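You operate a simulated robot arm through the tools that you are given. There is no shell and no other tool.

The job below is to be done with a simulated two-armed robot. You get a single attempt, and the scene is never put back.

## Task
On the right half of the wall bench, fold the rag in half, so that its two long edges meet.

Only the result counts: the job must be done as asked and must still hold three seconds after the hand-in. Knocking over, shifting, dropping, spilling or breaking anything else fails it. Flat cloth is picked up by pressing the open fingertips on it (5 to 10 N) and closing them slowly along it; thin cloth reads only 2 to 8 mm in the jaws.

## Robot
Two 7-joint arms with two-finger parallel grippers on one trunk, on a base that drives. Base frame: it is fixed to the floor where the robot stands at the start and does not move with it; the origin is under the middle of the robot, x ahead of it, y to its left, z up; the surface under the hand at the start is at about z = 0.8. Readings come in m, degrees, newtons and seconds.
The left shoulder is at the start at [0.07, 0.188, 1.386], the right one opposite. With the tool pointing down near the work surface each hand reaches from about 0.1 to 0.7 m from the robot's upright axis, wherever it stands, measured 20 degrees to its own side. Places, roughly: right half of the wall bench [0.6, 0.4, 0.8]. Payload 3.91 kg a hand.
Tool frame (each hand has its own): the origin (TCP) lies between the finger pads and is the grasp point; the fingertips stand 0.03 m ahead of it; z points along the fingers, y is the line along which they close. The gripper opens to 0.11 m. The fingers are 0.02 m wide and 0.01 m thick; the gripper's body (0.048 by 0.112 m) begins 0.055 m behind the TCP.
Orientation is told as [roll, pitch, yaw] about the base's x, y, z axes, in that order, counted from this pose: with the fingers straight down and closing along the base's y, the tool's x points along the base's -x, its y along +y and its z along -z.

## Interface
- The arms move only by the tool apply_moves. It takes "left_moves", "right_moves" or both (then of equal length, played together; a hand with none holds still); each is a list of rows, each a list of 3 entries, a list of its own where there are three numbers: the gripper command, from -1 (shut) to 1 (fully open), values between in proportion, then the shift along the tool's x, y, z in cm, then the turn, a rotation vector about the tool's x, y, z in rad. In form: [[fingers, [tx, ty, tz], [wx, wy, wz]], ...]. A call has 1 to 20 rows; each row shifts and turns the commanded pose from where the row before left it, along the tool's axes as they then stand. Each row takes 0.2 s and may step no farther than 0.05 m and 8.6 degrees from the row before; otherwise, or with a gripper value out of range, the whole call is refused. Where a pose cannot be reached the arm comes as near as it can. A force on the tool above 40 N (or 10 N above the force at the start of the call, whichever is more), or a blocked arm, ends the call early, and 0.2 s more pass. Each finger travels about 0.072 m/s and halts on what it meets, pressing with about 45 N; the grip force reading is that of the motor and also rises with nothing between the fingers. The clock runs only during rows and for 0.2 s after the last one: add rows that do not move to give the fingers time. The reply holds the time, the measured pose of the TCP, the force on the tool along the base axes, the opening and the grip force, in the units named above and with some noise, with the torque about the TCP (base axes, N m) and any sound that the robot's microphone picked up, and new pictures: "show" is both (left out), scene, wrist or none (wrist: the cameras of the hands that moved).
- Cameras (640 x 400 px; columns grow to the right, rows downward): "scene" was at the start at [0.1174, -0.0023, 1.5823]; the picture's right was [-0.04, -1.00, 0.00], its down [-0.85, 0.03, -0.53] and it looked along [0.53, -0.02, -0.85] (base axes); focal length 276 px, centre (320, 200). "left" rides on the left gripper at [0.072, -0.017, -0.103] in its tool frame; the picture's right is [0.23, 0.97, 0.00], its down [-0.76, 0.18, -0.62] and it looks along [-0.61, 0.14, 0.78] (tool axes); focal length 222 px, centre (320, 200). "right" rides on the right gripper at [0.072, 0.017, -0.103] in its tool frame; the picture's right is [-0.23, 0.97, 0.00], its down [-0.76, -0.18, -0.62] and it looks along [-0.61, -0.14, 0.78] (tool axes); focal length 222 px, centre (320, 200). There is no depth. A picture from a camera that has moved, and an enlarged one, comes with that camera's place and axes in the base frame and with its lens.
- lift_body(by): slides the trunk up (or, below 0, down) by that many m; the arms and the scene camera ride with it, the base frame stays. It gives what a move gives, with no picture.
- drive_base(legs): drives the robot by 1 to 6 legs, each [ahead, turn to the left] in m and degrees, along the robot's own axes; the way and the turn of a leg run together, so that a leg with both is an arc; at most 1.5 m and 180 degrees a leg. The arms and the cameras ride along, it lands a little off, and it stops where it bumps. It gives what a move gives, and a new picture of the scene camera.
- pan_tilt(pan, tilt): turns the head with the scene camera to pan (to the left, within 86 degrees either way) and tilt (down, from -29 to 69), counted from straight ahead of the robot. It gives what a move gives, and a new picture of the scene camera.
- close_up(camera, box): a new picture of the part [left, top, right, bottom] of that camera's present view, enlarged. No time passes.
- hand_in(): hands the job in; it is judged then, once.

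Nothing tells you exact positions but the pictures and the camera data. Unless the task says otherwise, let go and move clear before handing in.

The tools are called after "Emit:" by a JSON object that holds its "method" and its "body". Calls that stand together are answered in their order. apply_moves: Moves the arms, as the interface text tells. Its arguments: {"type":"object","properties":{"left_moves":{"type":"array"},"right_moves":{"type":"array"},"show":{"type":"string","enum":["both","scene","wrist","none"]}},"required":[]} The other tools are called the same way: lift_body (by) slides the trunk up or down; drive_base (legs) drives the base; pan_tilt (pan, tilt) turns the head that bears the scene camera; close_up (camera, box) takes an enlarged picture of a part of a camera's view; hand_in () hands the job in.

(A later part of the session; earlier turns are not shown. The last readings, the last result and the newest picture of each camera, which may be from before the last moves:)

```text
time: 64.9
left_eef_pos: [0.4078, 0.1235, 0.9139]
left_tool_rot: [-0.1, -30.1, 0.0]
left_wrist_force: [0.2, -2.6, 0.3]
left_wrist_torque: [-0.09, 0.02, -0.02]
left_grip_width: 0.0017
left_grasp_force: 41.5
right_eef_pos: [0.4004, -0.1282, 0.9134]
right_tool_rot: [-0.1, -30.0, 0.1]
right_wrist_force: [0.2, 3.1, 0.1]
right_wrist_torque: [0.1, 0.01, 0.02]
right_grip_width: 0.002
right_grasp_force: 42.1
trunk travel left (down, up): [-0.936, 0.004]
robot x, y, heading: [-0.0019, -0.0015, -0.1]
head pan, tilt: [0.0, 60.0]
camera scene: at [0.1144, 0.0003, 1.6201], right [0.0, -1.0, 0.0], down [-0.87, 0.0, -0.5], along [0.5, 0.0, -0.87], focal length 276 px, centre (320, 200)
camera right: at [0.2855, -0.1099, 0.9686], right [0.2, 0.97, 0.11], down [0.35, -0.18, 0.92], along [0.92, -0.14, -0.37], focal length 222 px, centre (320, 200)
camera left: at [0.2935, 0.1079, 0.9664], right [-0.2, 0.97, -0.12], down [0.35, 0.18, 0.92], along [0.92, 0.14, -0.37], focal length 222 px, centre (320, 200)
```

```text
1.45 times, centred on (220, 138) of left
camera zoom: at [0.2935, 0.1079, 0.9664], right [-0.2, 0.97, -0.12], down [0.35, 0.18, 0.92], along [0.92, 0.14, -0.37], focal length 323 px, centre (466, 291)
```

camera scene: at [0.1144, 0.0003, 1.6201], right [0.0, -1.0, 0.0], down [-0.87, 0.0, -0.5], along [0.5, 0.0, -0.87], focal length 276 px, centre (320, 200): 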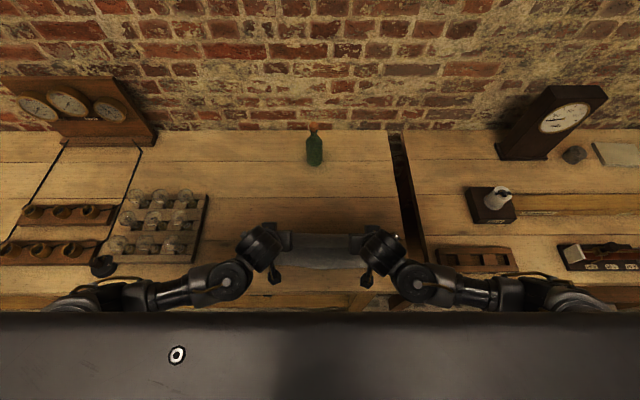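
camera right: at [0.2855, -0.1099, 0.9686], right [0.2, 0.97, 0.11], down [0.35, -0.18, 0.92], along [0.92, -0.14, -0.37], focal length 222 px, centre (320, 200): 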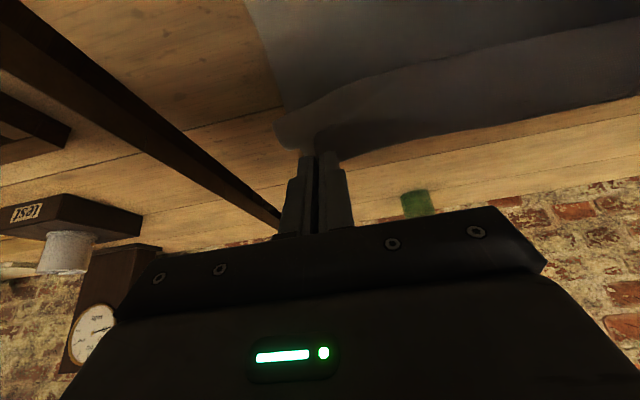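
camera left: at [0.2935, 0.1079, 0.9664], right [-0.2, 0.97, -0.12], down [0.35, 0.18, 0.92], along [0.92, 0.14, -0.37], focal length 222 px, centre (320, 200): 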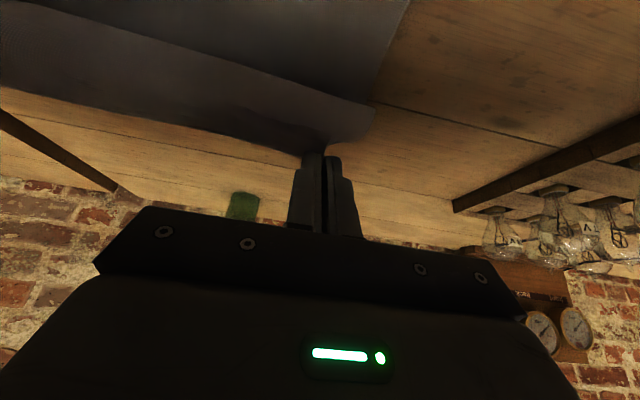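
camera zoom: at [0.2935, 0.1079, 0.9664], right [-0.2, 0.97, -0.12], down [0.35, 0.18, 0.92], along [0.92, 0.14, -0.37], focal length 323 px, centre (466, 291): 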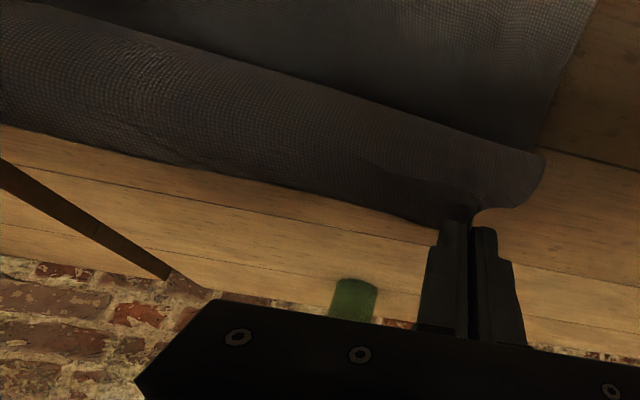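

The elbows are well above everything on the bench (about z 1.1). The middle of the edge hangs cleanly with no flap, so I'll continue down toward the near edge.

Emit:
{"method": "apply_moves", "body": {"left_moves": [[-1, [0.975, 0.05, -0.045], [0, -0.0218, 0]], [-1, [0.975, 0.05, -0.045], [0, -0.0218, 0]], [-1, [0.935, 0.05, 0.064], [0, -0.0218, 0]], [-1, [0.935, 0.05, 0.064], [0, -0.0218, 0]], [-1, [0.879, 0.05, 0.174], [0, -0.0218, 0]], [-1, [0.879, 0.05, 0.174], [0, -0.0218, 0]], [-1, [0.809, 0, 0.284], [0, -0.0218, 0]], [-1, [0.809, 0, 0.284], [0, -0.0218, 0]], [-1, [0, 0, 0], [0, 0, 0]]], "right_moves": [[-1, [0.975, 0.05, -0.045], [0, -0.0218, 0]], [-1, [0.975, 0.05, -0.045], [0, -0.0218, 0]], [-1, [0.935, 0.05, 0.064], [0, -0.0218, 0]], [-1, [0.935, 0.05, 0.064], [0, -0.0218, 0]], [-1, [0.879, 0.05, 0.174], [0, -0.0218, 0]], [-1, [0.879, 0.05, 0.174], [0, -0.0218, 0]], [-1, [0.809, 0, 0.284], [0, -0.0218, 0]], [-1, [0.809, 0, 0.284], [0, -0.0218, 0]], [-1, [0, 0, 0], [0, 0, 0]]], "show": "both"}}

Emit:
{"method": "close_up", "body": {"camera": "scene", "box": [220, 185, 420, 310]}}

Emit:
{"method": "close_up", "body": {"camera": "left", "box": [0, 0, 440, 275]}}

Emit:
{"method": "close_up", "body": {"camera": "right", "box": [200, 0, 640, 275]}}

```text
time: 66.9
left_eef_pos: [0.3573, 0.1254, 0.8635]
left_tool_rot: [0.1, -40.1, -0.1]
left_wrist_force: [0.1, -3.0, 0.5]
left_wrist_torque: [-0.08, -0.01, -0.01]
left_grip_width: 0.0017
left_grasp_force: 41.8
right_eef_pos: [0.3484, -0.1252, 0.8647]
right_tool_rot: [0.0, -39.9, 0.1]
right_wrist_force: [0.3, 2.2, -1.1]
right_wrist_torque: [0.08, 0.0, 0.07]
right_grip_width: 0.002
right_grasp_force: 41.3
trunk travel left (down, up): [-0.936, 0.004]
robot x, y, heading: [-0.0007, -0.0016, 0.1]
head pan, tilt: [0.0, 60.0]
camera scene: at [0.1158, 0.0002, 1.62], right [0.0, -1.0, 0.0], down [-0.87, 0.0, -0.5], along [0.5, 0.0, -0.87], focal length 276 px, centre (320, 200)
camera right: at [0.2249, -0.1072, 0.8991], right [0.17, 0.97, 0.15], down [0.18, -0.18, 0.97], along [0.97, -0.14, -0.21], focal length 222 px, centre (320, 200)
camera left: at [0.2334, 0.1104, 0.8967], right [-0.17, 0.97, -0.15], down [0.18, 0.18, 0.97], along [0.97, 0.14, -0.21], focal length 222 px, centre (320, 200)
```

scene: 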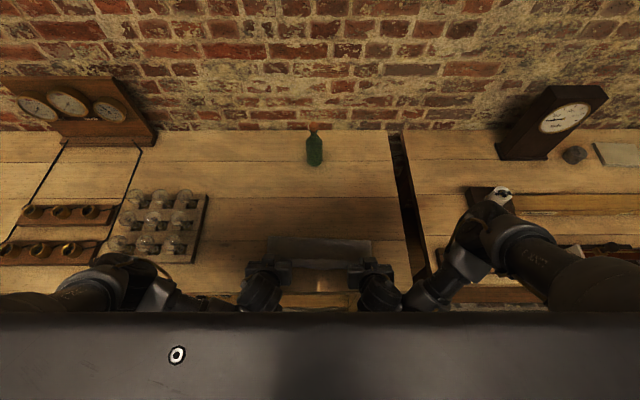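
right: 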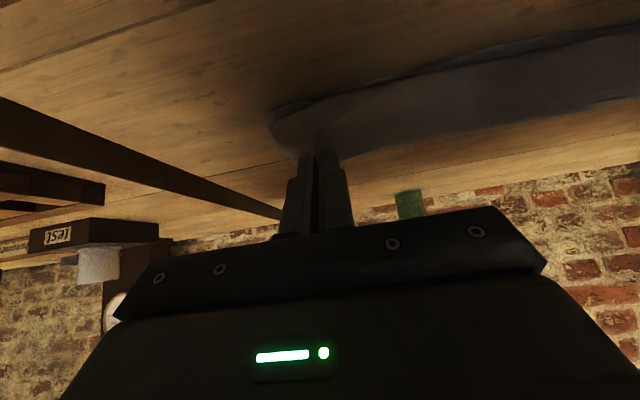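
left: 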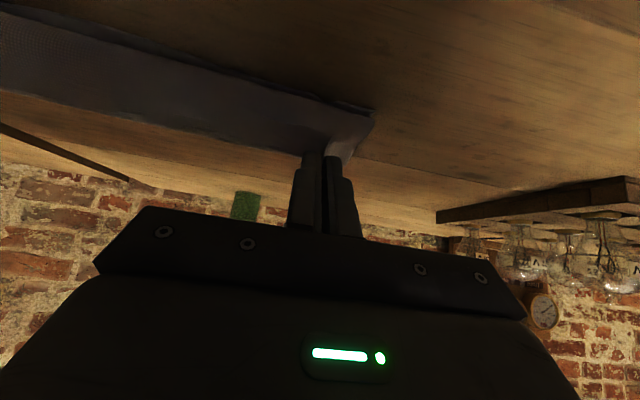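

```text
3.20 times, centred on (320, 248) of scene
camera zoom: at [0.1158, 0.0002, 1.62], right [0.0, -1.0, 0.0], down [-0.87, 0.0, -0.5], along [0.5, 0.0, -0.87], focal length 883 px, centre (320, 48)
```

zoom: 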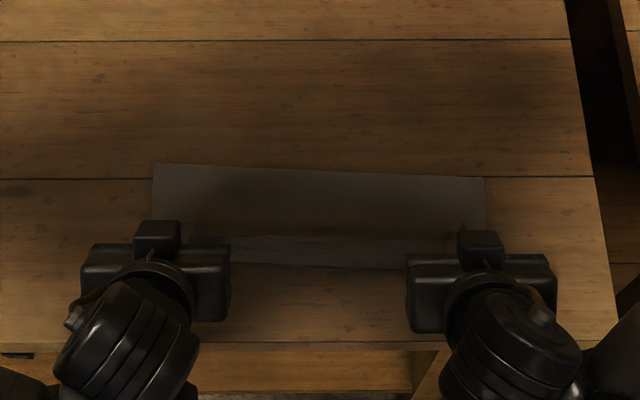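

```text
1.45 times, centred on (220, 138) of left
camera zoom: at [0.2334, 0.1104, 0.8967], right [-0.17, 0.97, -0.15], down [0.18, 0.18, 0.97], along [0.97, 0.14, -0.21], focal length 323 px, centre (466, 291)
```

zoom: 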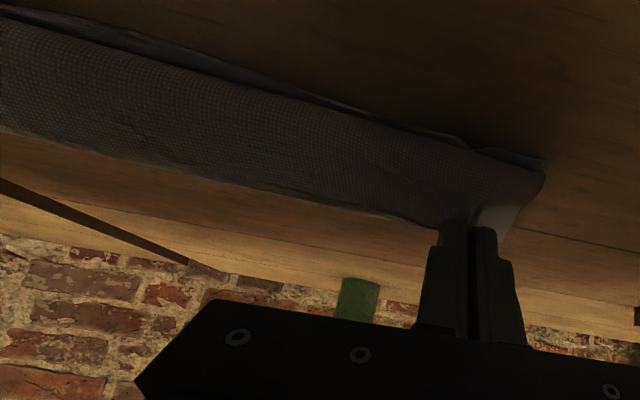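

```text
1.45 times, centred on (420, 138) of right
camera zoom: at [0.2249, -0.1072, 0.8991], right [0.17, 0.97, 0.15], down [0.18, -0.18, 0.97], along [0.97, -0.14, -0.21], focal length 323 px, centre (174, 291)
```

zoom: 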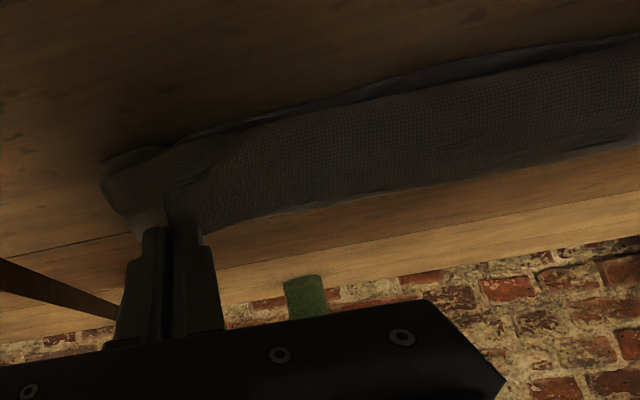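

The edge is coming over cleanly, but my arc was too bulky on the near side, and the hanging cloth has pulled the fold line about 3 cm too close (x ≈ 0.445 instead of 0.475). I'll retrace to the far side to re-lay the cloth, then repeat with a path that stays lower on the near side.

Emit:
{"method": "apply_moves", "body": {"left_moves": [[-1, [-1.641, 0, -0.496], [0, 0.0436, 0]], [-1, [-1.77, 0, -0.272], [0, 0.0436, 0]], [-1, [-1.873, 0, -0.046], [0, 0.0436, 0]], [-1, [-1.944, 0, 0.174], [0, 0.0436, 0]], [-1, [-1.981, 0, 0.385], [0, 0.0436, 0]], [-1, [-1.981, 0, 0.587], [0, 0.0436, 0]], [-1, [-1.946, 0, 0.774], [0, 0.0436, 0]], [-1, [-1.873, 0, 0.948], [0, 0.0436, 0]], [-1, [-1.764, 0, 1.104], [0, 0.0436, 0]], [-1, [-1.621, 0, 1.24], [0, 0.0436, 0]], [-1, [-1.445, 0, 1.359], [0, 0.0436, 0]], [-1, [0, 0, 0], [0, 0, 0]]], "right_moves": [[-1, [-1.641, 0, -0.496], [0, 0.0436, 0]], [-1, [-1.77, 0, -0.272], [0, 0.0436, 0]], [-1, [-1.873, 0, -0.046], [0, 0.0436, 0]], [-1, [-1.944, 0, 0.174], [0, 0.0436, 0]], [-1, [-1.981, 0, 0.385], [0, 0.0436, 0]], [-1, [-1.981, 0, 0.587], [0, 0.0436, 0]], [-1, [-1.946, 0, 0.774], [0, 0.0436, 0]], [-1, [-1.873, 0, 0.948], [0, 0.0436, 0]], [-1, [-1.764, 0, 1.104], [0, 0.0436, 0]], [-1, [-1.621, 0, 1.24], [0, 0.0436, 0]], [-1, [-1.445, 0, 1.359], [0, 0.0436, 0]], [-1, [0, 0, 0], [0, 0, 0]]], "show": "both"}}

Emit:
{"method": "close_up", "body": {"camera": "scene", "box": [220, 175, 420, 300]}}

```text
time: 69.5
left_eef_pos: [0.5477, 0.1276, 0.9019]
left_tool_rot: [0.0, -12.6, 0.0]
left_wrist_force: [-0.1, -2.7, 0.9]
left_wrist_torque: [-0.06, -0.01, 0.01]
left_grip_width: 0.0018
left_grasp_force: 41.6
right_eef_pos: [0.5399, -0.1256, 0.9023]
right_tool_rot: [-0.1, -12.5, 0.1]
right_wrist_force: [-0.5, 3.8, -0.6]
right_wrist_torque: [0.08, 0.02, 0.0]
right_grip_width: 0.0019
right_grasp_force: 42.0
trunk travel left (down, up): [-0.936, 0.004]
robot x, y, heading: [0.0017, -0.0034, -0.2]
head pan, tilt: [0.0, 60.0]
camera scene: at [0.1139, 0.0004, 1.6202], right [0.0, -1.0, 0.0], down [-0.87, 0.0, -0.5], along [0.5, 0.0, -0.87], focal length 276 px, centre (320, 200)
camera right: at [0.4453, -0.1069, 0.9895], right [0.22, 0.97, 0.05], down [0.61, -0.18, 0.77], along [0.76, -0.14, -0.63], focal length 222 px, centre (320, 200)
camera left: at [0.4534, 0.1105, 0.9874], right [-0.22, 0.97, -0.05], down [0.61, 0.18, 0.77], along [0.76, 0.14, -0.63], focal length 222 px, centre (320, 200)
```

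scene: 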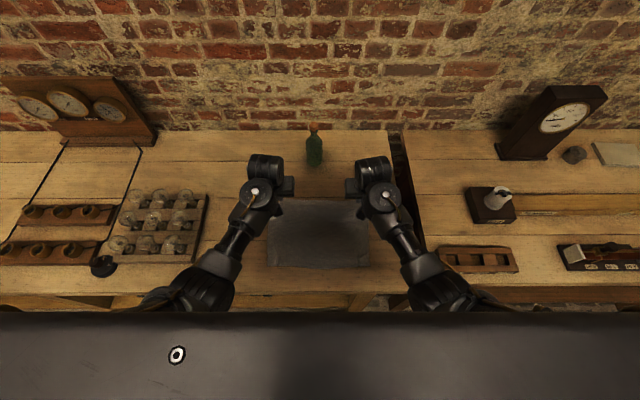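
right: 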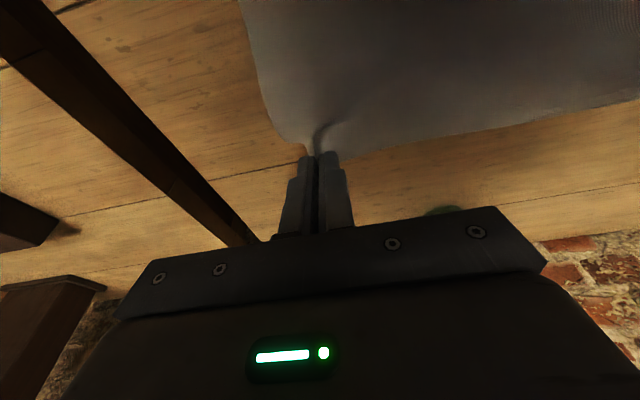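
left: 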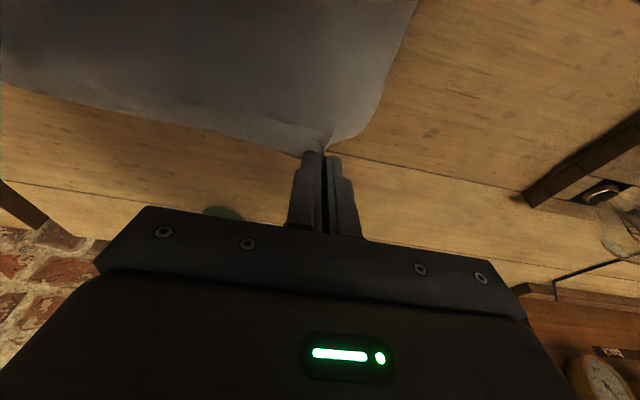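

```text
3.20 times, centred on (320, 238) of scene
camera zoom: at [0.1139, 0.0004, 1.6202], right [0.0, -1.0, 0.0], down [-0.87, 0.0, -0.5], along [0.5, 0.0, -0.87], focal length 883 px, centre (320, 80)
```

zoom: 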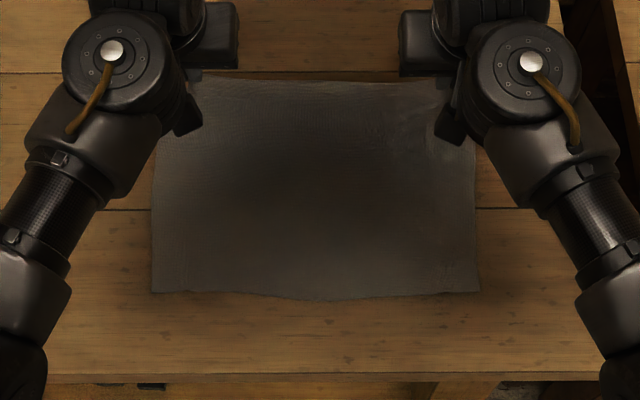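

The rag is re-laid nicely, with the near edge at x ≈ 0.350–0.357. Now I'll go over again on the tighter path, lower on the near side.

Emit:
{"method": "apply_moves", "body": {"left_moves": [[-1, [1.158, 0, -0.62], [0, 0, 0]], [-1, [1.158, 0, -0.62], [0, -0.0436, 0]], [-1, [1.197, 0, -0.404], [0, 0, 0]], [-1, [1.197, 0, -0.404], [0, -0.0436, 0]], [-1, [1.243, 0, -0.266], [0, 0, 0]], [-1, [1.243, 0, -0.266], [0, -0.0436, 0]], [-1, [1.247, 0, 0.004], [0, 0, 0]], [-1, [1.247, 0, 0.004], [0, -0.0524, 0]], [-1, [1.185, 0, 0.182], [0, 0, 0]], [-1, [1.185, 0, 0.182], [0, -0.0524, 0]], [-1, [1.13, 0, 0.217], [0, 0, 0]], [-1, [1.13, 0, 0.217], [0, -0.0524, 0]], [-1, [0, 0, 0], [0, 0, 0]]], "right_moves": [[-1, [1.158, 0, -0.62], [0, 0, 0]], [-1, [1.158, 0, -0.62], [0, -0.0436, 0]], [-1, [1.197, 0, -0.404], [0, 0, 0]], [-1, [1.197, 0, -0.404], [0, -0.0436, 0]], [-1, [1.213, 0, -0.266], [0, 0, 0]], [-1, [1.213, 0, -0.266], [0, -0.0436, 0]], [-1, [1.217, 0, 0.004], [0, 0, 0]], [-1, [1.217, 0, 0.004], [0, -0.0524, 0]], [-1, [1.155, 0, 0.182], [0, 0, 0]], [-1, [1.155, 0, 0.182], [0, -0.0524, 0]], [-1, [1.1, 0, 0.217], [0, 0, 0]], [-1, [1.1, 0, 0.217], [0, -0.0524, 0]], [-1, [0, 0, 0], [0, 0, 0]]], "show": "both"}}

Emit:
{"method": "close_up", "body": {"camera": "scene", "box": [220, 175, 420, 300]}}

```text
time: 72.3
left_eef_pos: [0.4096, 0.1297, 0.8733]
left_tool_rot: [0.0, -29.1, 0.0]
left_wrist_force: [-0.9, -2.7, -0.3]
left_wrist_torque: [-0.05, 0.03, -0.03]
left_grip_width: 0.0017
left_grasp_force: 42.0
right_eef_pos: [0.4021, -0.1258, 0.8744]
right_tool_rot: [-0.1, -29.0, 0.0]
right_wrist_force: [0.1, 2.9, 1.0]
right_wrist_torque: [0.09, 0.02, 0.06]
right_grip_width: 0.0023
right_grasp_force: 41.7
trunk travel left (down, up): [-0.936, 0.004]
robot x, y, heading: [0.0007, 0.0034, -0.0]
head pan, tilt: [0.0, 60.0]
camera scene: at [0.1154, 0.0003, 1.62], right [0.0, -1.0, 0.0], down [-0.87, 0.0, -0.5], along [0.5, 0.0, -0.87], focal length 276 px, centre (320, 200)
camera right: at [0.2889, -0.1069, 0.931], right [0.2, 0.97, 0.11], down [0.36, -0.18, 0.91], along [0.91, -0.14, -0.39], focal length 222 px, centre (320, 200)
camera left: at [0.2957, 0.1103, 0.9283], right [-0.2, 0.97, -0.11], down [0.36, 0.18, 0.91], along [0.91, 0.14, -0.39], focal length 222 px, centre (320, 200)
```

scene: 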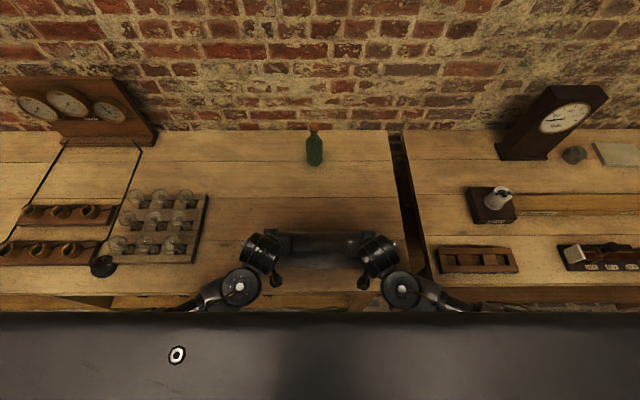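
right: 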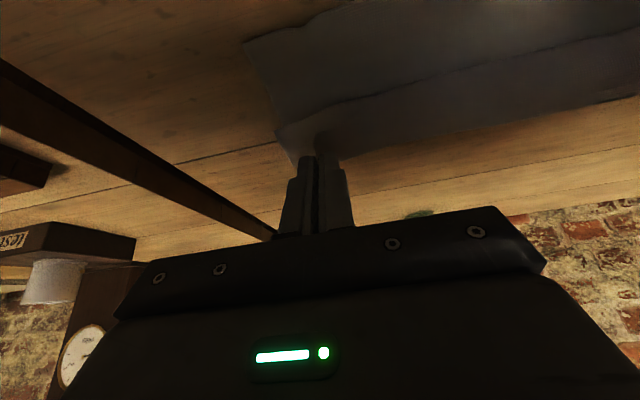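
left: 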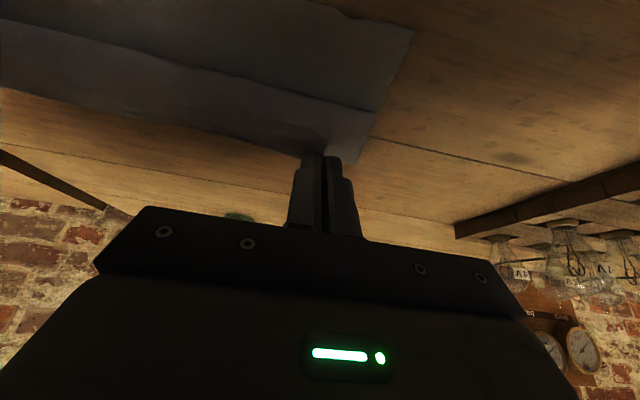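

```text
3.20 times, centred on (320, 238) of scene
camera zoom: at [0.1154, 0.0003, 1.62], right [0.0, -1.0, 0.0], down [-0.87, 0.0, -0.5], along [0.5, 0.0, -0.87], focal length 883 px, centre (320, 80)
```

zoom: 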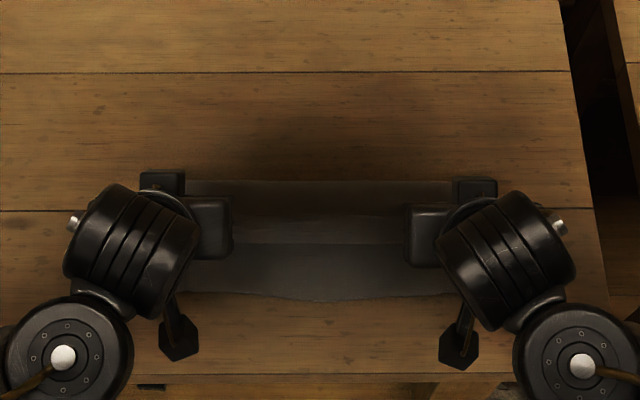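

The fold line is now at about x 0.467, much closer to the right place. I'll keep descending along the tight path.

Emit:
{"method": "apply_moves", "body": {"left_moves": [[-1, [1.027, 0, 0.182], [0, 0, 0]], [-1, [1.027, 0, 0.182], [0, -0.0524, 0]], [-1, [0.944, 0, 0.143], [0, 0, 0]], [-1, [0.944, 0, 0.143], [0, -0.0698, 0]], [-1, [0.827, 0, -0.007], [0, 0, 0]], [-1, [0.827, 0, -0.007], [0, -0.0698, 0]], [-1, [0, 0, 0], [0, 0, 0]]], "right_moves": [[-1, [1.007, 0, 0.182], [0, 0, 0]], [-1, [1.007, 0, 0.182], [0, -0.0524, 0]], [-1, [0.924, 0, 0.143], [0, 0, 0]], [-1, [0.924, 0, 0.143], [0, -0.0698, 0]], [-1, [0.807, 0, -0.007], [0, 0, 0]], [-1, [0.807, 0, -0.007], [0, -0.0698, 0]], [-1, [0, 0, 0], [0, 0, 0]]], "show": "both"}}

Emit:
{"method": "close_up", "body": {"camera": "scene", "box": [220, 185, 420, 310]}}

Emit:
{"method": "close_up", "body": {"camera": "left", "box": [0, 0, 440, 275]}}

Emit:
{"method": "close_up", "body": {"camera": "right", "box": [200, 0, 640, 275]}}

```text
time: 73.9
left_eef_pos: [0.3657, 0.1279, 0.8369]
left_tool_rot: [0.0, -40.0, 0.0]
left_wrist_force: [1.0, -3.8, -0.2]
left_wrist_torque: [-0.11, -0.02, -0.04]
left_grip_width: 0.0014
left_grasp_force: 41.4
right_eef_pos: [0.3604, -0.1252, 0.8401]
right_tool_rot: [-0.1, -39.9, 0.1]
right_wrist_force: [0.7, 3.7, -0.9]
right_wrist_torque: [0.09, 0.0, 0.06]
right_grip_width: 0.0023
right_grasp_force: 42.2
trunk travel left (down, up): [-0.936, 0.004]
robot x, y, heading: [-0.0015, 0.003, 0.2]
head pan, tilt: [0.0, 60.0]
camera scene: at [0.1159, 0.0003, 1.62], right [0.0, -1.0, 0.0], down [-0.87, 0.0, -0.5], along [0.5, 0.0, -0.87], focal length 276 px, centre (320, 200)
camera right: at [0.2371, -0.1073, 0.874], right [0.17, 0.97, 0.14], down [0.18, -0.18, 0.97], along [0.97, -0.14, -0.21], focal length 222 px, centre (320, 200)
camera left: at [0.2428, 0.1106, 0.8701], right [-0.17, 0.97, -0.15], down [0.18, 0.18, 0.97], along [0.97, 0.14, -0.21], focal length 222 px, centre (320, 200)
```

scene: 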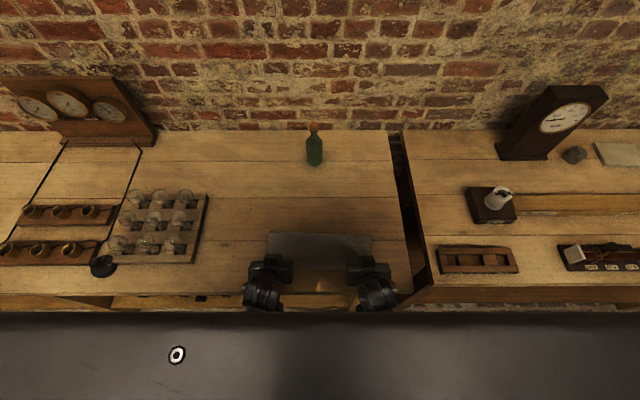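
right: 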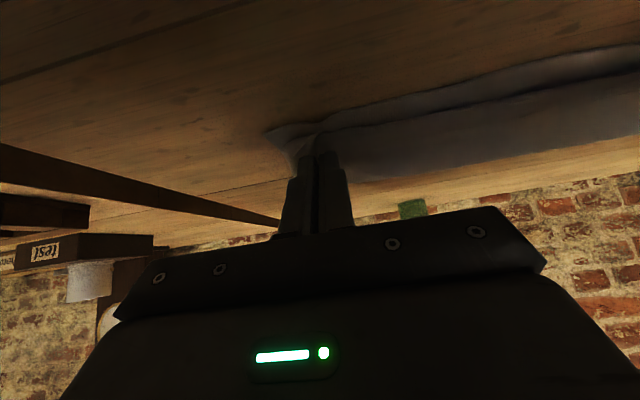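
left: 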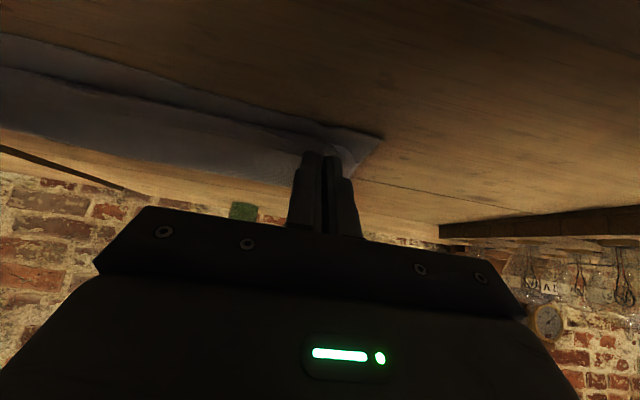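

```text
3.20 times, centred on (320, 248) of scene
camera zoom: at [0.1159, 0.0003, 1.62], right [0.0, -1.0, 0.0], down [-0.87, 0.0, -0.5], along [0.5, 0.0, -0.87], focal length 883 px, centre (320, 48)
```

zoom: 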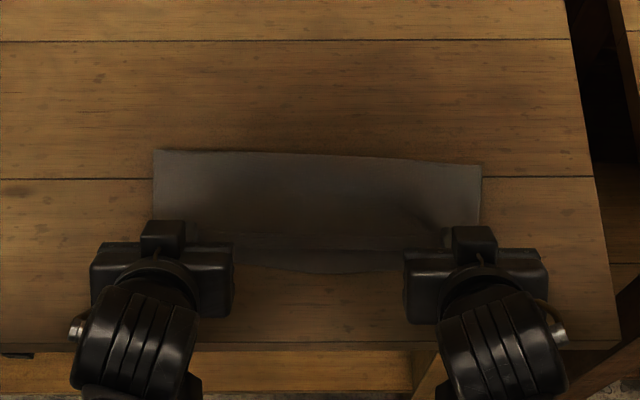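

```text
1.45 times, centred on (220, 138) of left
camera zoom: at [0.2428, 0.1106, 0.8701], right [-0.17, 0.97, -0.15], down [0.18, 0.18, 0.97], along [0.97, 0.14, -0.21], focal length 323 px, centre (466, 291)
```

zoom: 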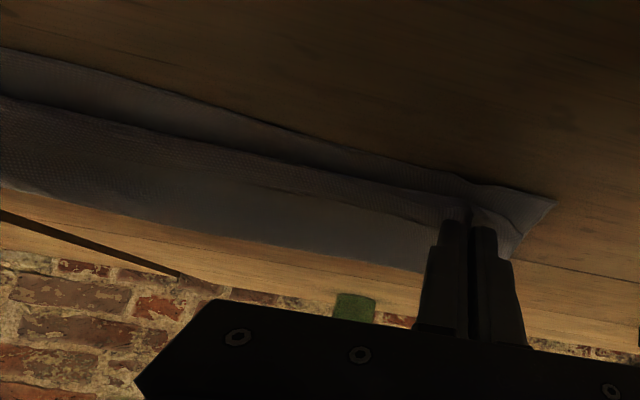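

```text
1.45 times, centred on (420, 138) of right
camera zoom: at [0.2371, -0.1073, 0.874], right [0.17, 0.97, 0.14], down [0.18, -0.18, 0.97], along [0.97, -0.14, -0.21], focal length 323 px, centre (174, 291)
```

zoom: 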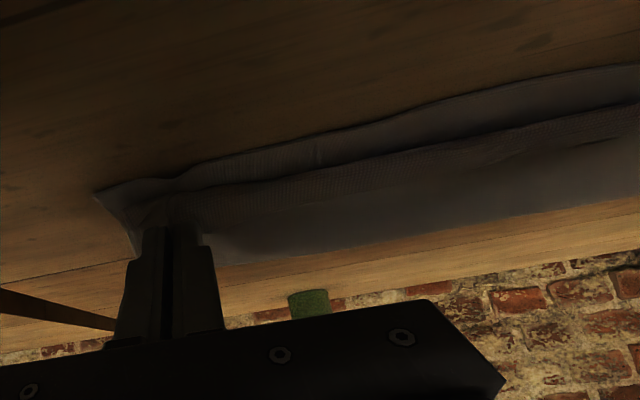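

Both layers now nearly meet: the top edge is at about x 0.367 in the middle and the near edge at 0.347. I'll make the last 2 cm move and lower the edge onto the near edge.

Emit:
{"method": "apply_moves", "body": {"left_moves": [[-1, [0, 0, 0], [0, -0.105, 0]], [-1, [0.444, 0, -0.276], [0, 0, 0]], [-1, [0.444, 0, -0.276], [0, 0, 0]], [-1, [0.444, 0, -0.276], [0, 0, 0]], [-1, [0.444, 0, -0.276], [0, 0, 0]], [-1, [0, 0, 0], [0, 0, 0]]], "right_moves": [[-1, [0, 0, 0], [0, -0.105, 0]], [-1, [0.436, 0, -0.152], [0, 0, 0]], [-1, [0.436, 0, -0.152], [0, 0, 0]], [-1, [0.436, 0, -0.152], [0, 0, 0]], [-1, [0.436, 0, -0.152], [0, 0, 0]], [-1, [0, 0, 0], [0, 0, 0]]], "show": "both"}}

Emit:
{"method": "close_up", "body": {"camera": "scene", "box": [265, 225, 375, 294]}}

Emit:
{"method": "close_up", "body": {"camera": "left", "box": [0, 0, 440, 275]}}

Emit:
{"method": "close_up", "body": {"camera": "right", "box": [200, 0, 640, 275]}}

```text
time: 75.3
left_eef_pos: [0.3445, 0.1271, 0.8331]
left_tool_rot: [0.0, -46.0, 0.1]
left_wrist_force: [-0.4, -2.8, 0.7]
left_wrist_torque: [-0.09, 0.03, -0.06]
left_grip_width: 0.0018
left_grasp_force: 42.0
right_eef_pos: [0.3426, -0.1242, 0.831]
right_tool_rot: [0.0, -46.1, 0.2]
right_wrist_force: [1.1, 2.8, 5.2]
right_wrist_torque: [0.11, -0.08, 0.05]
right_grip_width: 0.002
right_grasp_force: 41.6
trunk travel left (down, up): [-0.936, 0.004]
robot x, y, heading: [0.0004, -0.0008, 0.2]
head pan, tilt: [0.0, 60.0]
camera scene: at [0.1151, 0.0005, 1.6202], right [0.0, -1.0, 0.0], down [-0.87, 0.0, -0.5], along [0.5, 0.0, -0.87], focal length 276 px, centre (320, 200)
camera right: at [0.218, -0.107, 0.8529], right [0.16, 0.97, 0.16], down [0.08, -0.18, 0.98], along [0.98, -0.14, -0.11], focal length 222 px, centre (320, 200)
camera left: at [0.2199, 0.1106, 0.8526], right [-0.16, 0.97, -0.16], down [0.08, 0.18, 0.98], along [0.98, 0.14, -0.11], focal length 222 px, centre (320, 200)
```

scene: 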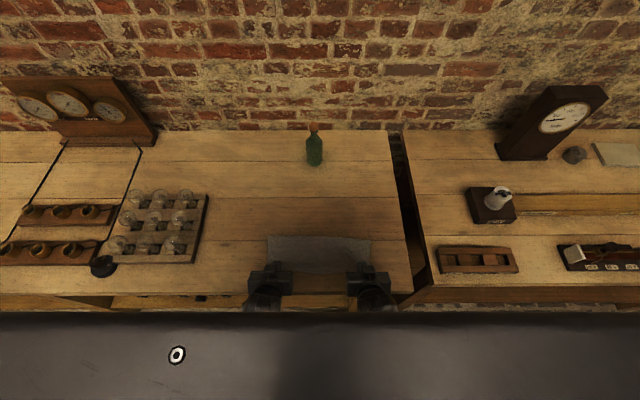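
right: 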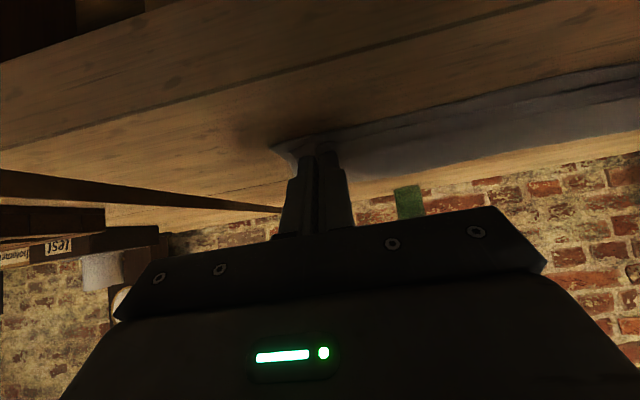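
left: 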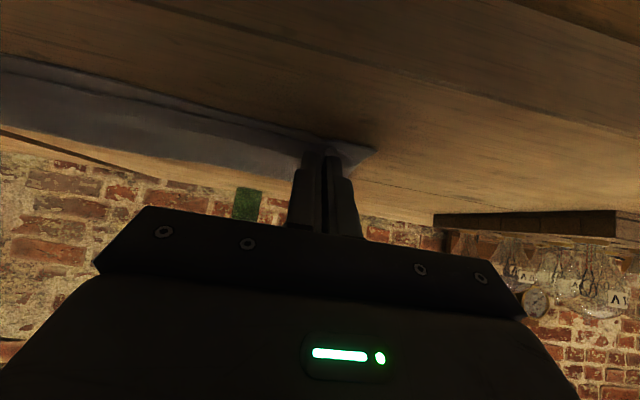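

```text
5.80 times, centred on (320, 260) of scene
camera zoom: at [0.1151, 0.0005, 1.6202], right [0.0, -1.0, 0.0], down [-0.87, 0.0, -0.5], along [0.5, 0.0, -0.87], focal length 1600 px, centre (320, -145)
```

zoom: 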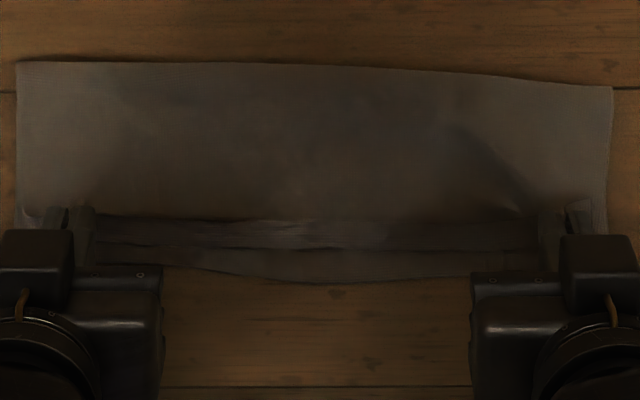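

```text
1.45 times, centred on (220, 138) of left
camera zoom: at [0.2199, 0.1106, 0.8526], right [-0.16, 0.97, -0.16], down [0.08, 0.18, 0.98], along [0.98, 0.14, -0.11], focal length 323 px, centre (466, 291)
```

zoom: 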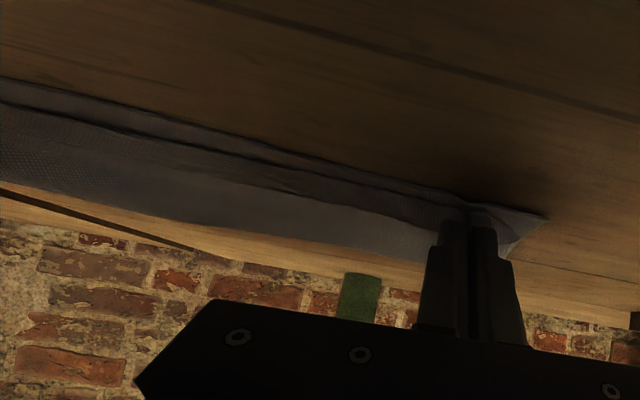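

```text
1.45 times, centred on (420, 138) of right
camera zoom: at [0.218, -0.107, 0.8529], right [0.16, 0.97, 0.16], down [0.08, -0.18, 0.98], along [0.98, -0.14, -0.11], focal length 323 px, centre (174, 291)
```

zoom: 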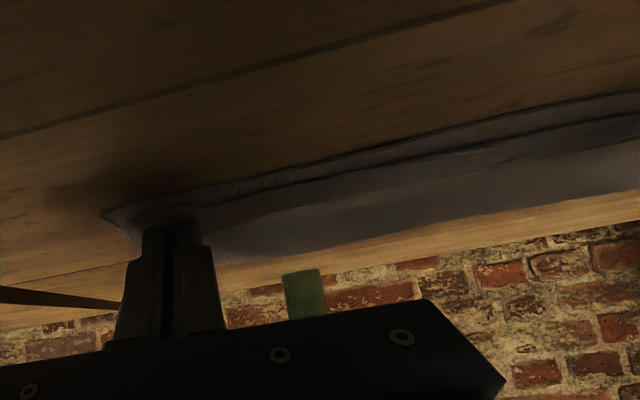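

The edge is over the near edge now, but a narrow hem (1–2 cm) along it still points inward. I'll let go here, then flip that hem outward by sweeping with four open fingertips like a rake. First, release slowly and back off along the fingers.

Emit:
{"method": "apply_moves", "body": {"left_moves": [[-1, [0, 0, 0], [0, 0, 0]], [-0.95, [0, 0, 0], [0, 0, 0]], [-0.9, [0, 0, 0], [0, 0, 0]], [-0.8, [0, 0, 0], [0, 0, 0]], [-0.7, [0, 0, 0], [0, 0, 0]], [-0.6, [0, 0, 0], [0, 0, 0]], [-0.5, [0, 0, 0], [0, 0, 0]], [-0.5, [0, 0, 0], [0, 0, 0]]], "right_moves": [[-1, [-0.03, 0, -0.03], [0, 0, 0]], [-0.95, [0, 0, 0], [0, 0, 0]], [-0.9, [0, 0, 0], [0, 0, 0]], [-0.8, [0, 0, 0], [0, 0, 0]], [-0.7, [0, 0, 0], [0, 0, 0]], [-0.6, [0, 0, 0], [0, 0, 0]], [-0.5, [0, 0, 0], [0, 0, 0]], [-0.5, [0, 0, 0], [0, 0, 0]]], "show": "none"}}

Emit:
{"method": "close_up", "body": {"camera": "left", "box": [0, 0, 440, 275]}}

Emit:
{"method": "close_up", "body": {"camera": "right", "box": [200, 0, 640, 275]}}

Emit:
{"method": "close_up", "body": {"camera": "scene", "box": [265, 225, 375, 294]}}

```text
time: 77.1
left_eef_pos: [0.346, 0.1267, 0.8317]
left_tool_rot: [-0.1, -46.1, 0.0]
left_wrist_force: [-0.5, 1.1, 0.5]
left_wrist_torque: [-0.01, 0.03, 0.01]
left_grip_width: 0.0281
left_grasp_force: 0.0
right_eef_pos: [0.3421, -0.1255, 0.8332]
right_tool_rot: [-0.1, -45.9, 0.1]
right_wrist_force: [0.1, 0.5, 1.7]
right_wrist_torque: [0.02, -0.02, -0.02]
right_grip_width: 0.0269
right_grasp_force: 0.2
trunk travel left (down, up): [-0.936, 0.004]
robot x, y, heading: [-0.0008, -0.0015, -0.1]
head pan, tilt: [0.0, 60.0]
```

```text
1.45 times, centred on (220, 138) of left
camera zoom: at [0.2199, 0.1106, 0.8525], right [-0.16, 0.97, -0.16], down [0.08, 0.18, 0.98], along [0.98, 0.14, -0.11], focal length 323 px, centre (466, 291)
```

zoom: 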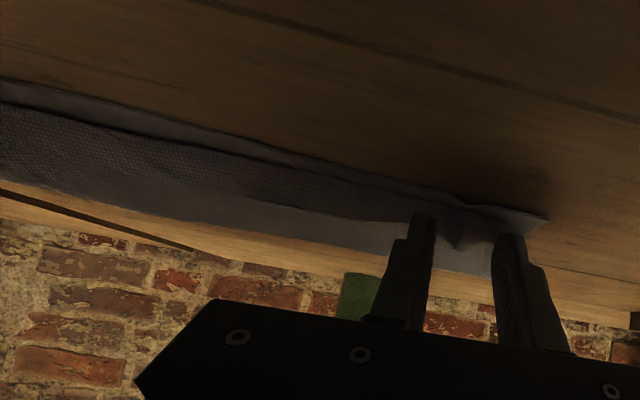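

```text
1.45 times, centred on (420, 138) of right
camera zoom: at [0.2176, -0.1072, 0.853], right [0.16, 0.97, 0.16], down [0.08, -0.18, 0.98], along [0.98, -0.14, -0.11], focal length 323 px, centre (174, 291)
```

zoom: 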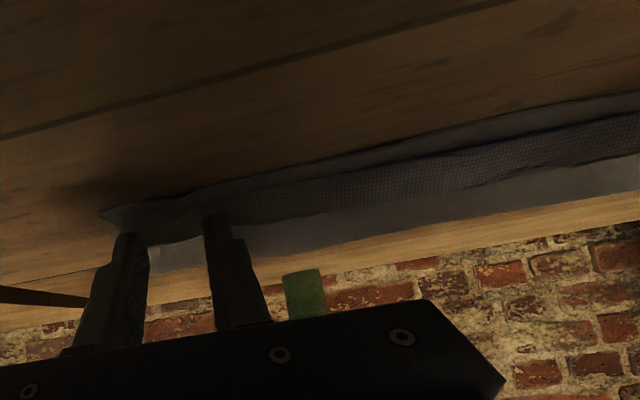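

```text
5.80 times, centred on (320, 260) of scene
camera zoom: at [0.115, 0.0004, 1.6201], right [0.0, -1.0, 0.0], down [-0.87, 0.0, -0.5], along [0.5, 0.0, -0.87], focal length 1600 px, centre (320, -145)
```

zoom: 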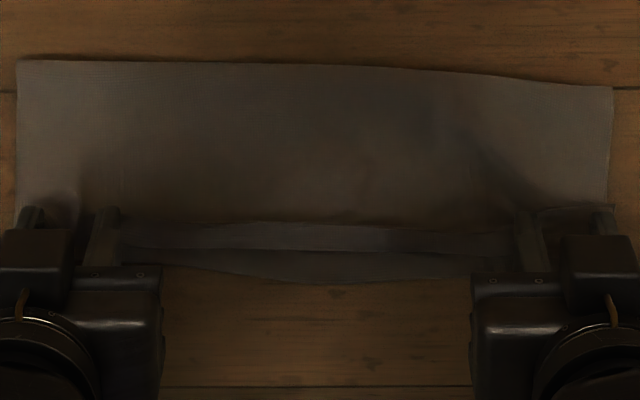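

Both pinches are released. I'll lift straight up out of the cloth and turn the hands back to vertical.

Emit:
{"method": "apply_moves", "body": {"left_moves": [[-0.4, [-0.36, 0, -0.35], [0, 0, 0]], [-0.4, [-0.72, 0, -0.695], [0, 0, 0]], [-0.4, [-0.72, 0, -0.695], [0, 0, 0]], [-0.4, [-1.08, 0, -1.04], [0, 0, 0]], [-0.4, [-1.44, 0, -1.39], [0, 0, 0]], [-0.4, [-1.44, 0, -1.39], [0, 0, 0]], [-0.4, [0, 0, 0], [0, 0.13, 0]], [-0.4, [0, 0, 0], [0, 0.13, 0]], [-0.4, [0, 0, 0], [0, 0.13, 0]], [-0.4, [0, 0, 0], [0, 0.13, 0]], [-0.4, [0, 0, 0], [0, 0.13, 0]], [-0.4, [0, 0, 0], [0, 0.13, 0]], [-0.4, [0, 0, 0], [0, 0, 0]]], "right_moves": [[-0.4, [-0.36, 0, -0.35], [0, 0, 0]], [-0.4, [-0.72, 0, -0.695], [0, 0, 0]], [-0.4, [-0.72, 0, -0.695], [0, 0, 0]], [-0.4, [-1.08, 0, -1.04], [0, 0, 0]], [-0.4, [-1.44, 0, -1.39], [0, 0, 0]], [-0.4, [-1.44, 0, -1.39], [0, 0, 0]], [-0.4, [0, 0, 0], [0, 0.13, 0]], [-0.4, [0, 0, 0], [0, 0.13, 0]], [-0.4, [0, 0, 0], [0, 0.13, 0]], [-0.4, [0, 0, 0], [0, 0.13, 0]], [-0.4, [0, 0, 0], [0, 0.13, 0]], [-0.4, [0, 0, 0], [0, 0.13, 0]], [-0.4, [0, 0, 0], [0, 0, 0]]], "show": "both"}}

Emit:
{"method": "close_up", "body": {"camera": "scene", "box": [260, 215, 380, 290]}}

```text
time: 79.3
left_eef_pos: [0.3338, 0.2361, 0.8769]
left_tool_rot: [13.2, -15.3, -6.2]
left_wrist_force: [-0.5, -0.2, -0.8]
left_wrist_torque: [0.0, 0.01, -0.03]
left_grip_width: 0.0332
left_grasp_force: 0.0
left hand out of reach, approached as far as the arm can: row 10, 11
right_eef_pos: [0.3322, -0.2347, 0.8749]
right_tool_rot: [-13.2, -15.2, 6.1]
right_wrist_force: [-0.2, -0.1, 0.2]
right_wrist_torque: [0.0, 0.0, 0.0]
right_grip_width: 0.0331
right_grasp_force: 0.0
right hand out of reach, approached as far as the arm can: row 10, 11
trunk travel left (down, up): [-0.936, 0.004]
robot x, y, heading: [-0.0003, 0.0036, -0.1]
head pan, tilt: [0.0, 60.0]
stopped in row 11 (left hand): the arm was blocked; the commanded pose is now the measured one
camera scene: at [0.1166, 0.0001, 1.62], right [0.0, -1.0, 0.0], down [-0.87, 0.0, -0.5], along [0.5, 0.0, -0.87], focal length 276 px, centre (320, 200)
camera right: at [0.2323, -0.2036, 0.9507], right [0.17, 0.97, -0.15], down [0.56, 0.03, 0.82], along [0.81, -0.23, -0.54], focal length 222 px, centre (320, 200)
camera left: at [0.2337, 0.2067, 0.9502], right [-0.17, 0.97, 0.15], down [0.56, -0.03, 0.83], along [0.81, 0.23, -0.54], focal length 222 px, centre (320, 200)
```

scene: 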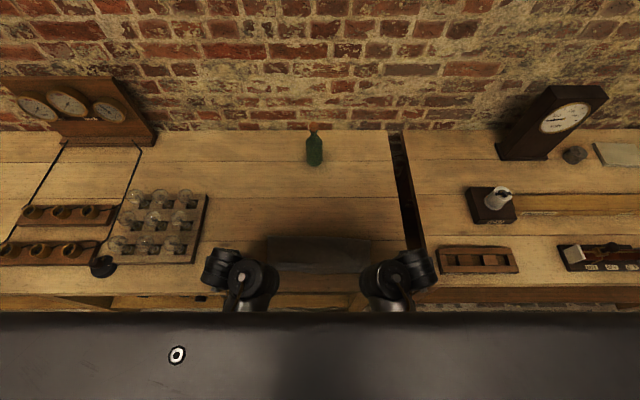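
right: 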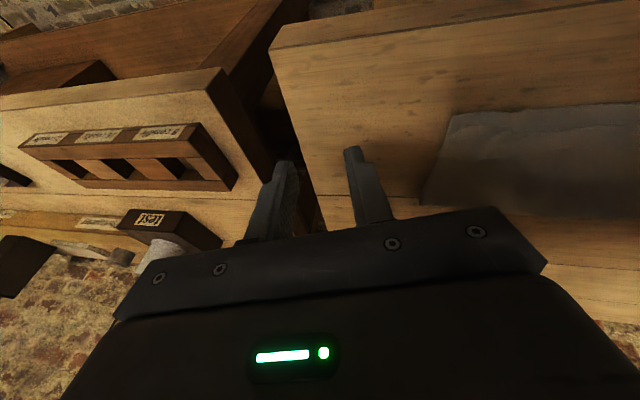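
left: 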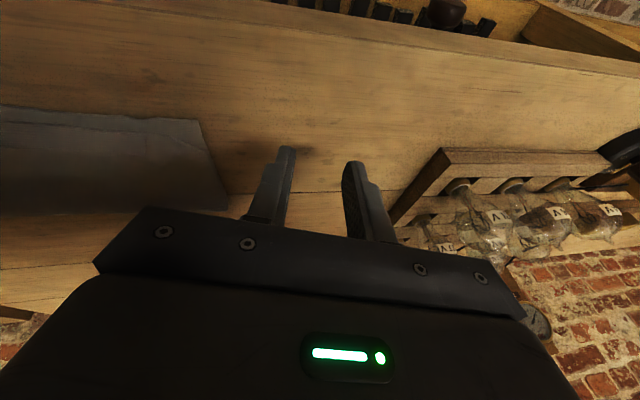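

```text
5.33 times, centred on (320, 252) of scene
camera zoom: at [0.1166, 0.0001, 1.62], right [0.0, -1.0, 0.0], down [-0.87, 0.0, -0.5], along [0.5, 0.0, -0.87], focal length 1472 px, centre (320, -80)
```

zoom: 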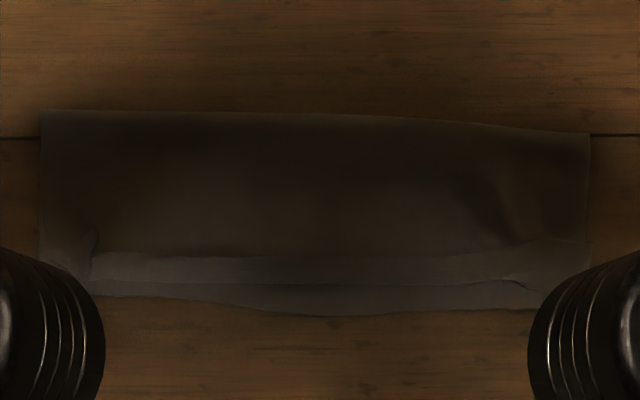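

During the turn the hands ran out of reach close to my body and swung outward, but nothing was touched and the rag is unchanged. I'll move the hands forward a bit, where vertical is reachable, and straighten them.

Emit:
{"method": "apply_moves", "body": {"left_moves": [[-0.4, [-1.88, 0.21, -0.06], [0, 0, 0]], [-0.4, [-1.88, 0.21, -0.06], [0, 0, 0]], [-0.4, [-1.88, 0.21, -0.06], [0, 0, 0]], [-0.4, [-1.88, 0.21, -0.06], [0, 0, 0]], [-0.4, [-1.88, 0.21, -0.06], [0, 0, 0]], [-0.4, [0, 0, 0], [0.0767, 0.089, -0.036]], [-0.4, [0, 0, 0], [0.0767, 0.089, -0.036]], [-0.4, [0, 0, 0], [0.0767, 0.089, -0.036]], [-0.4, [0, 0, 0], [0, 0, 0]]], "right_moves": [[-0.4, [-1.88, -0.21, -0.06], [0, 0, 0]], [-0.4, [-1.88, -0.21, -0.06], [0, 0, 0]], [-0.4, [-1.88, -0.21, -0.06], [0, 0, 0]], [-0.4, [-1.88, -0.21, -0.06], [0, 0, 0]], [-0.4, [-1.88, -0.21, -0.06], [0, 0, 0]], [-0.4, [0, 0, 0], [-0.0767, 0.089, 0.036]], [-0.4, [0, 0, 0], [-0.0767, 0.089, 0.036]], [-0.4, [0, 0, 0], [-0.0767, 0.089, 0.036]], [-0.4, [0, 0, 0], [0, 0, 0]]], "show": "scene"}}

Emit:
{"method": "close_up", "body": {"camera": "scene", "box": [260, 215, 380, 290]}}

```text
time: 80.1
left_eef_pos: [0.3753, 0.319, 0.8908]
left_tool_rot: [22.5, -13.1, -9.1]
left_wrist_force: [-1.1, 0.1, -0.1]
left_wrist_torque: [0.01, -0.03, 0.01]
left_grip_width: 0.0329
left_grasp_force: 0.0
right_eef_pos: [0.3728, -0.3155, 0.8881]
right_tool_rot: [-22.5, -13.0, 9.1]
right_wrist_force: [0.2, 0.4, 0.6]
right_wrist_torque: [0.05, 0.02, -0.01]
right_grip_width: 0.0329
right_grasp_force: 0.0
trunk travel left (down, up): [-0.936, 0.004]
robot x, y, heading: [-0.0015, 0.0029, -0.1]
head pan, tilt: [0.0, 60.0]
stopped in row 4 (right hand): the arm was blocked; the commanded pose is now the measured one
camera scene: at [0.116, 0.0004, 1.62], right [0.0, -1.0, 0.0], down [-0.87, 0.0, -0.5], along [0.5, 0.0, -0.87], focal length 276 px, centre (320, 200)
```

scene: 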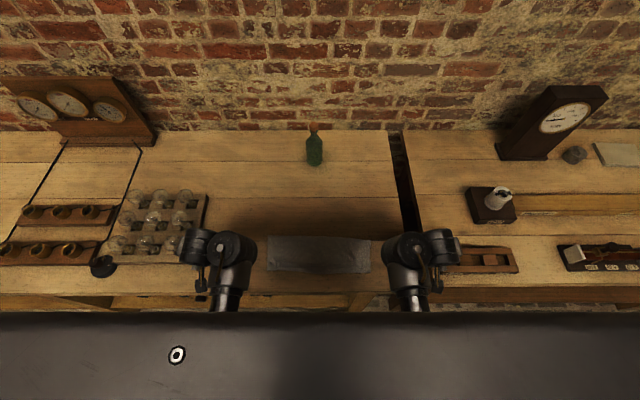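

```text
5.33 times, centred on (320, 252) of scene
camera zoom: at [0.116, 0.0004, 1.62], right [0.0, -1.0, 0.0], down [-0.87, 0.0, -0.5], along [0.5, 0.0, -0.87], focal length 1472 px, centre (320, -80)
```

zoom: 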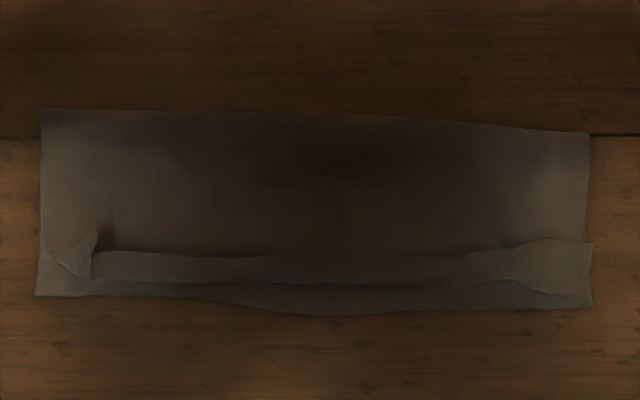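

My arms are in an awkward posture, drifting outward (y ±0.32), and the left hand is getting close to the bulbs. I'll look down at the arms before moving anything further.

Emit:
{"method": "pan_tilt", "body": {"pan": 20, "tilt": 69}}

Emit:
{"method": "close_up", "body": {"camera": "left", "box": [0, 0, 640, 400]}}

Emit:
{"method": "close_up", "body": {"camera": "right", "box": [0, 0, 640, 400]}}

```text
time: 81.0
left_eef_pos: [0.3736, 0.3177, 0.8894]
left_tool_rot: [22.4, -13.1, -9.1]
left_wrist_force: [0.2, -0.2, -0.6]
left_wrist_torque: [-0.02, -0.05, -0.03]
left_grip_width: 0.0329
left_grasp_force: 0.1
right_eef_pos: [0.3713, -0.3152, 0.8889]
right_tool_rot: [-22.4, -13.0, 9.1]
right_wrist_force: [0.9, -0.3, -0.1]
right_wrist_torque: [0.03, -0.02, 0.01]
right_grip_width: 0.033
right_grasp_force: 0.1
trunk travel left (down, up): [-0.936, 0.004]
robot x, y, heading: [0.0007, 0.0004, -0.0]
head pan, tilt: [20.0, 68.8]
camera scene: at [0.1011, 0.0194, 1.6107], right [0.34, -0.94, 0.0], down [-0.88, -0.32, -0.36], along [0.34, 0.12, -0.93], focal length 276 px, centre (320, 200)
```

scene: 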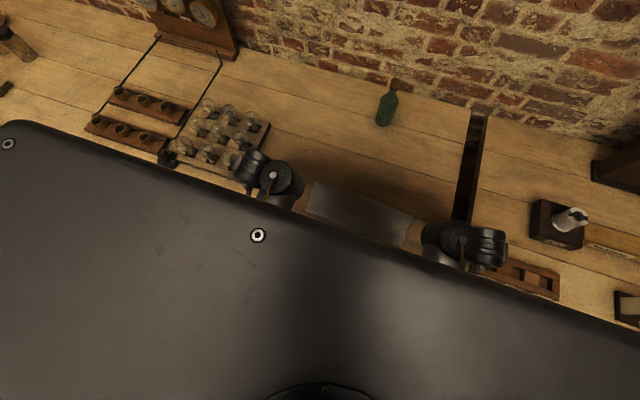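

```text
1.00 times, centred on (320, 200) of left (not enlarged: the box is as wide or as high as the picture)
camera zoom: at [0.2748, 0.2785, 0.9606], right [-0.16, 0.94, 0.31], down [0.58, -0.17, 0.8], along [0.8, 0.31, -0.51], focal length 222 px, centre (320, 200)
```

zoom: 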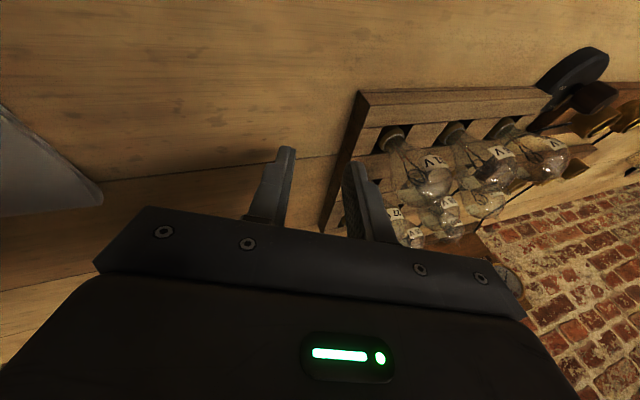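

```text
1.00 times, centred on (320, 200) of right (not enlarged: the box is as wide or as high as the picture)
camera zoom: at [0.2736, -0.275, 0.9605], right [0.16, 0.94, -0.31], down [0.58, 0.17, 0.8], along [0.8, -0.31, -0.52], focal length 222 px, centre (320, 200)
```

zoom: 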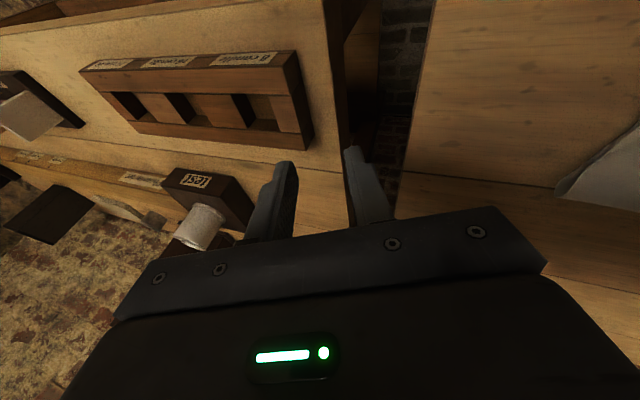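

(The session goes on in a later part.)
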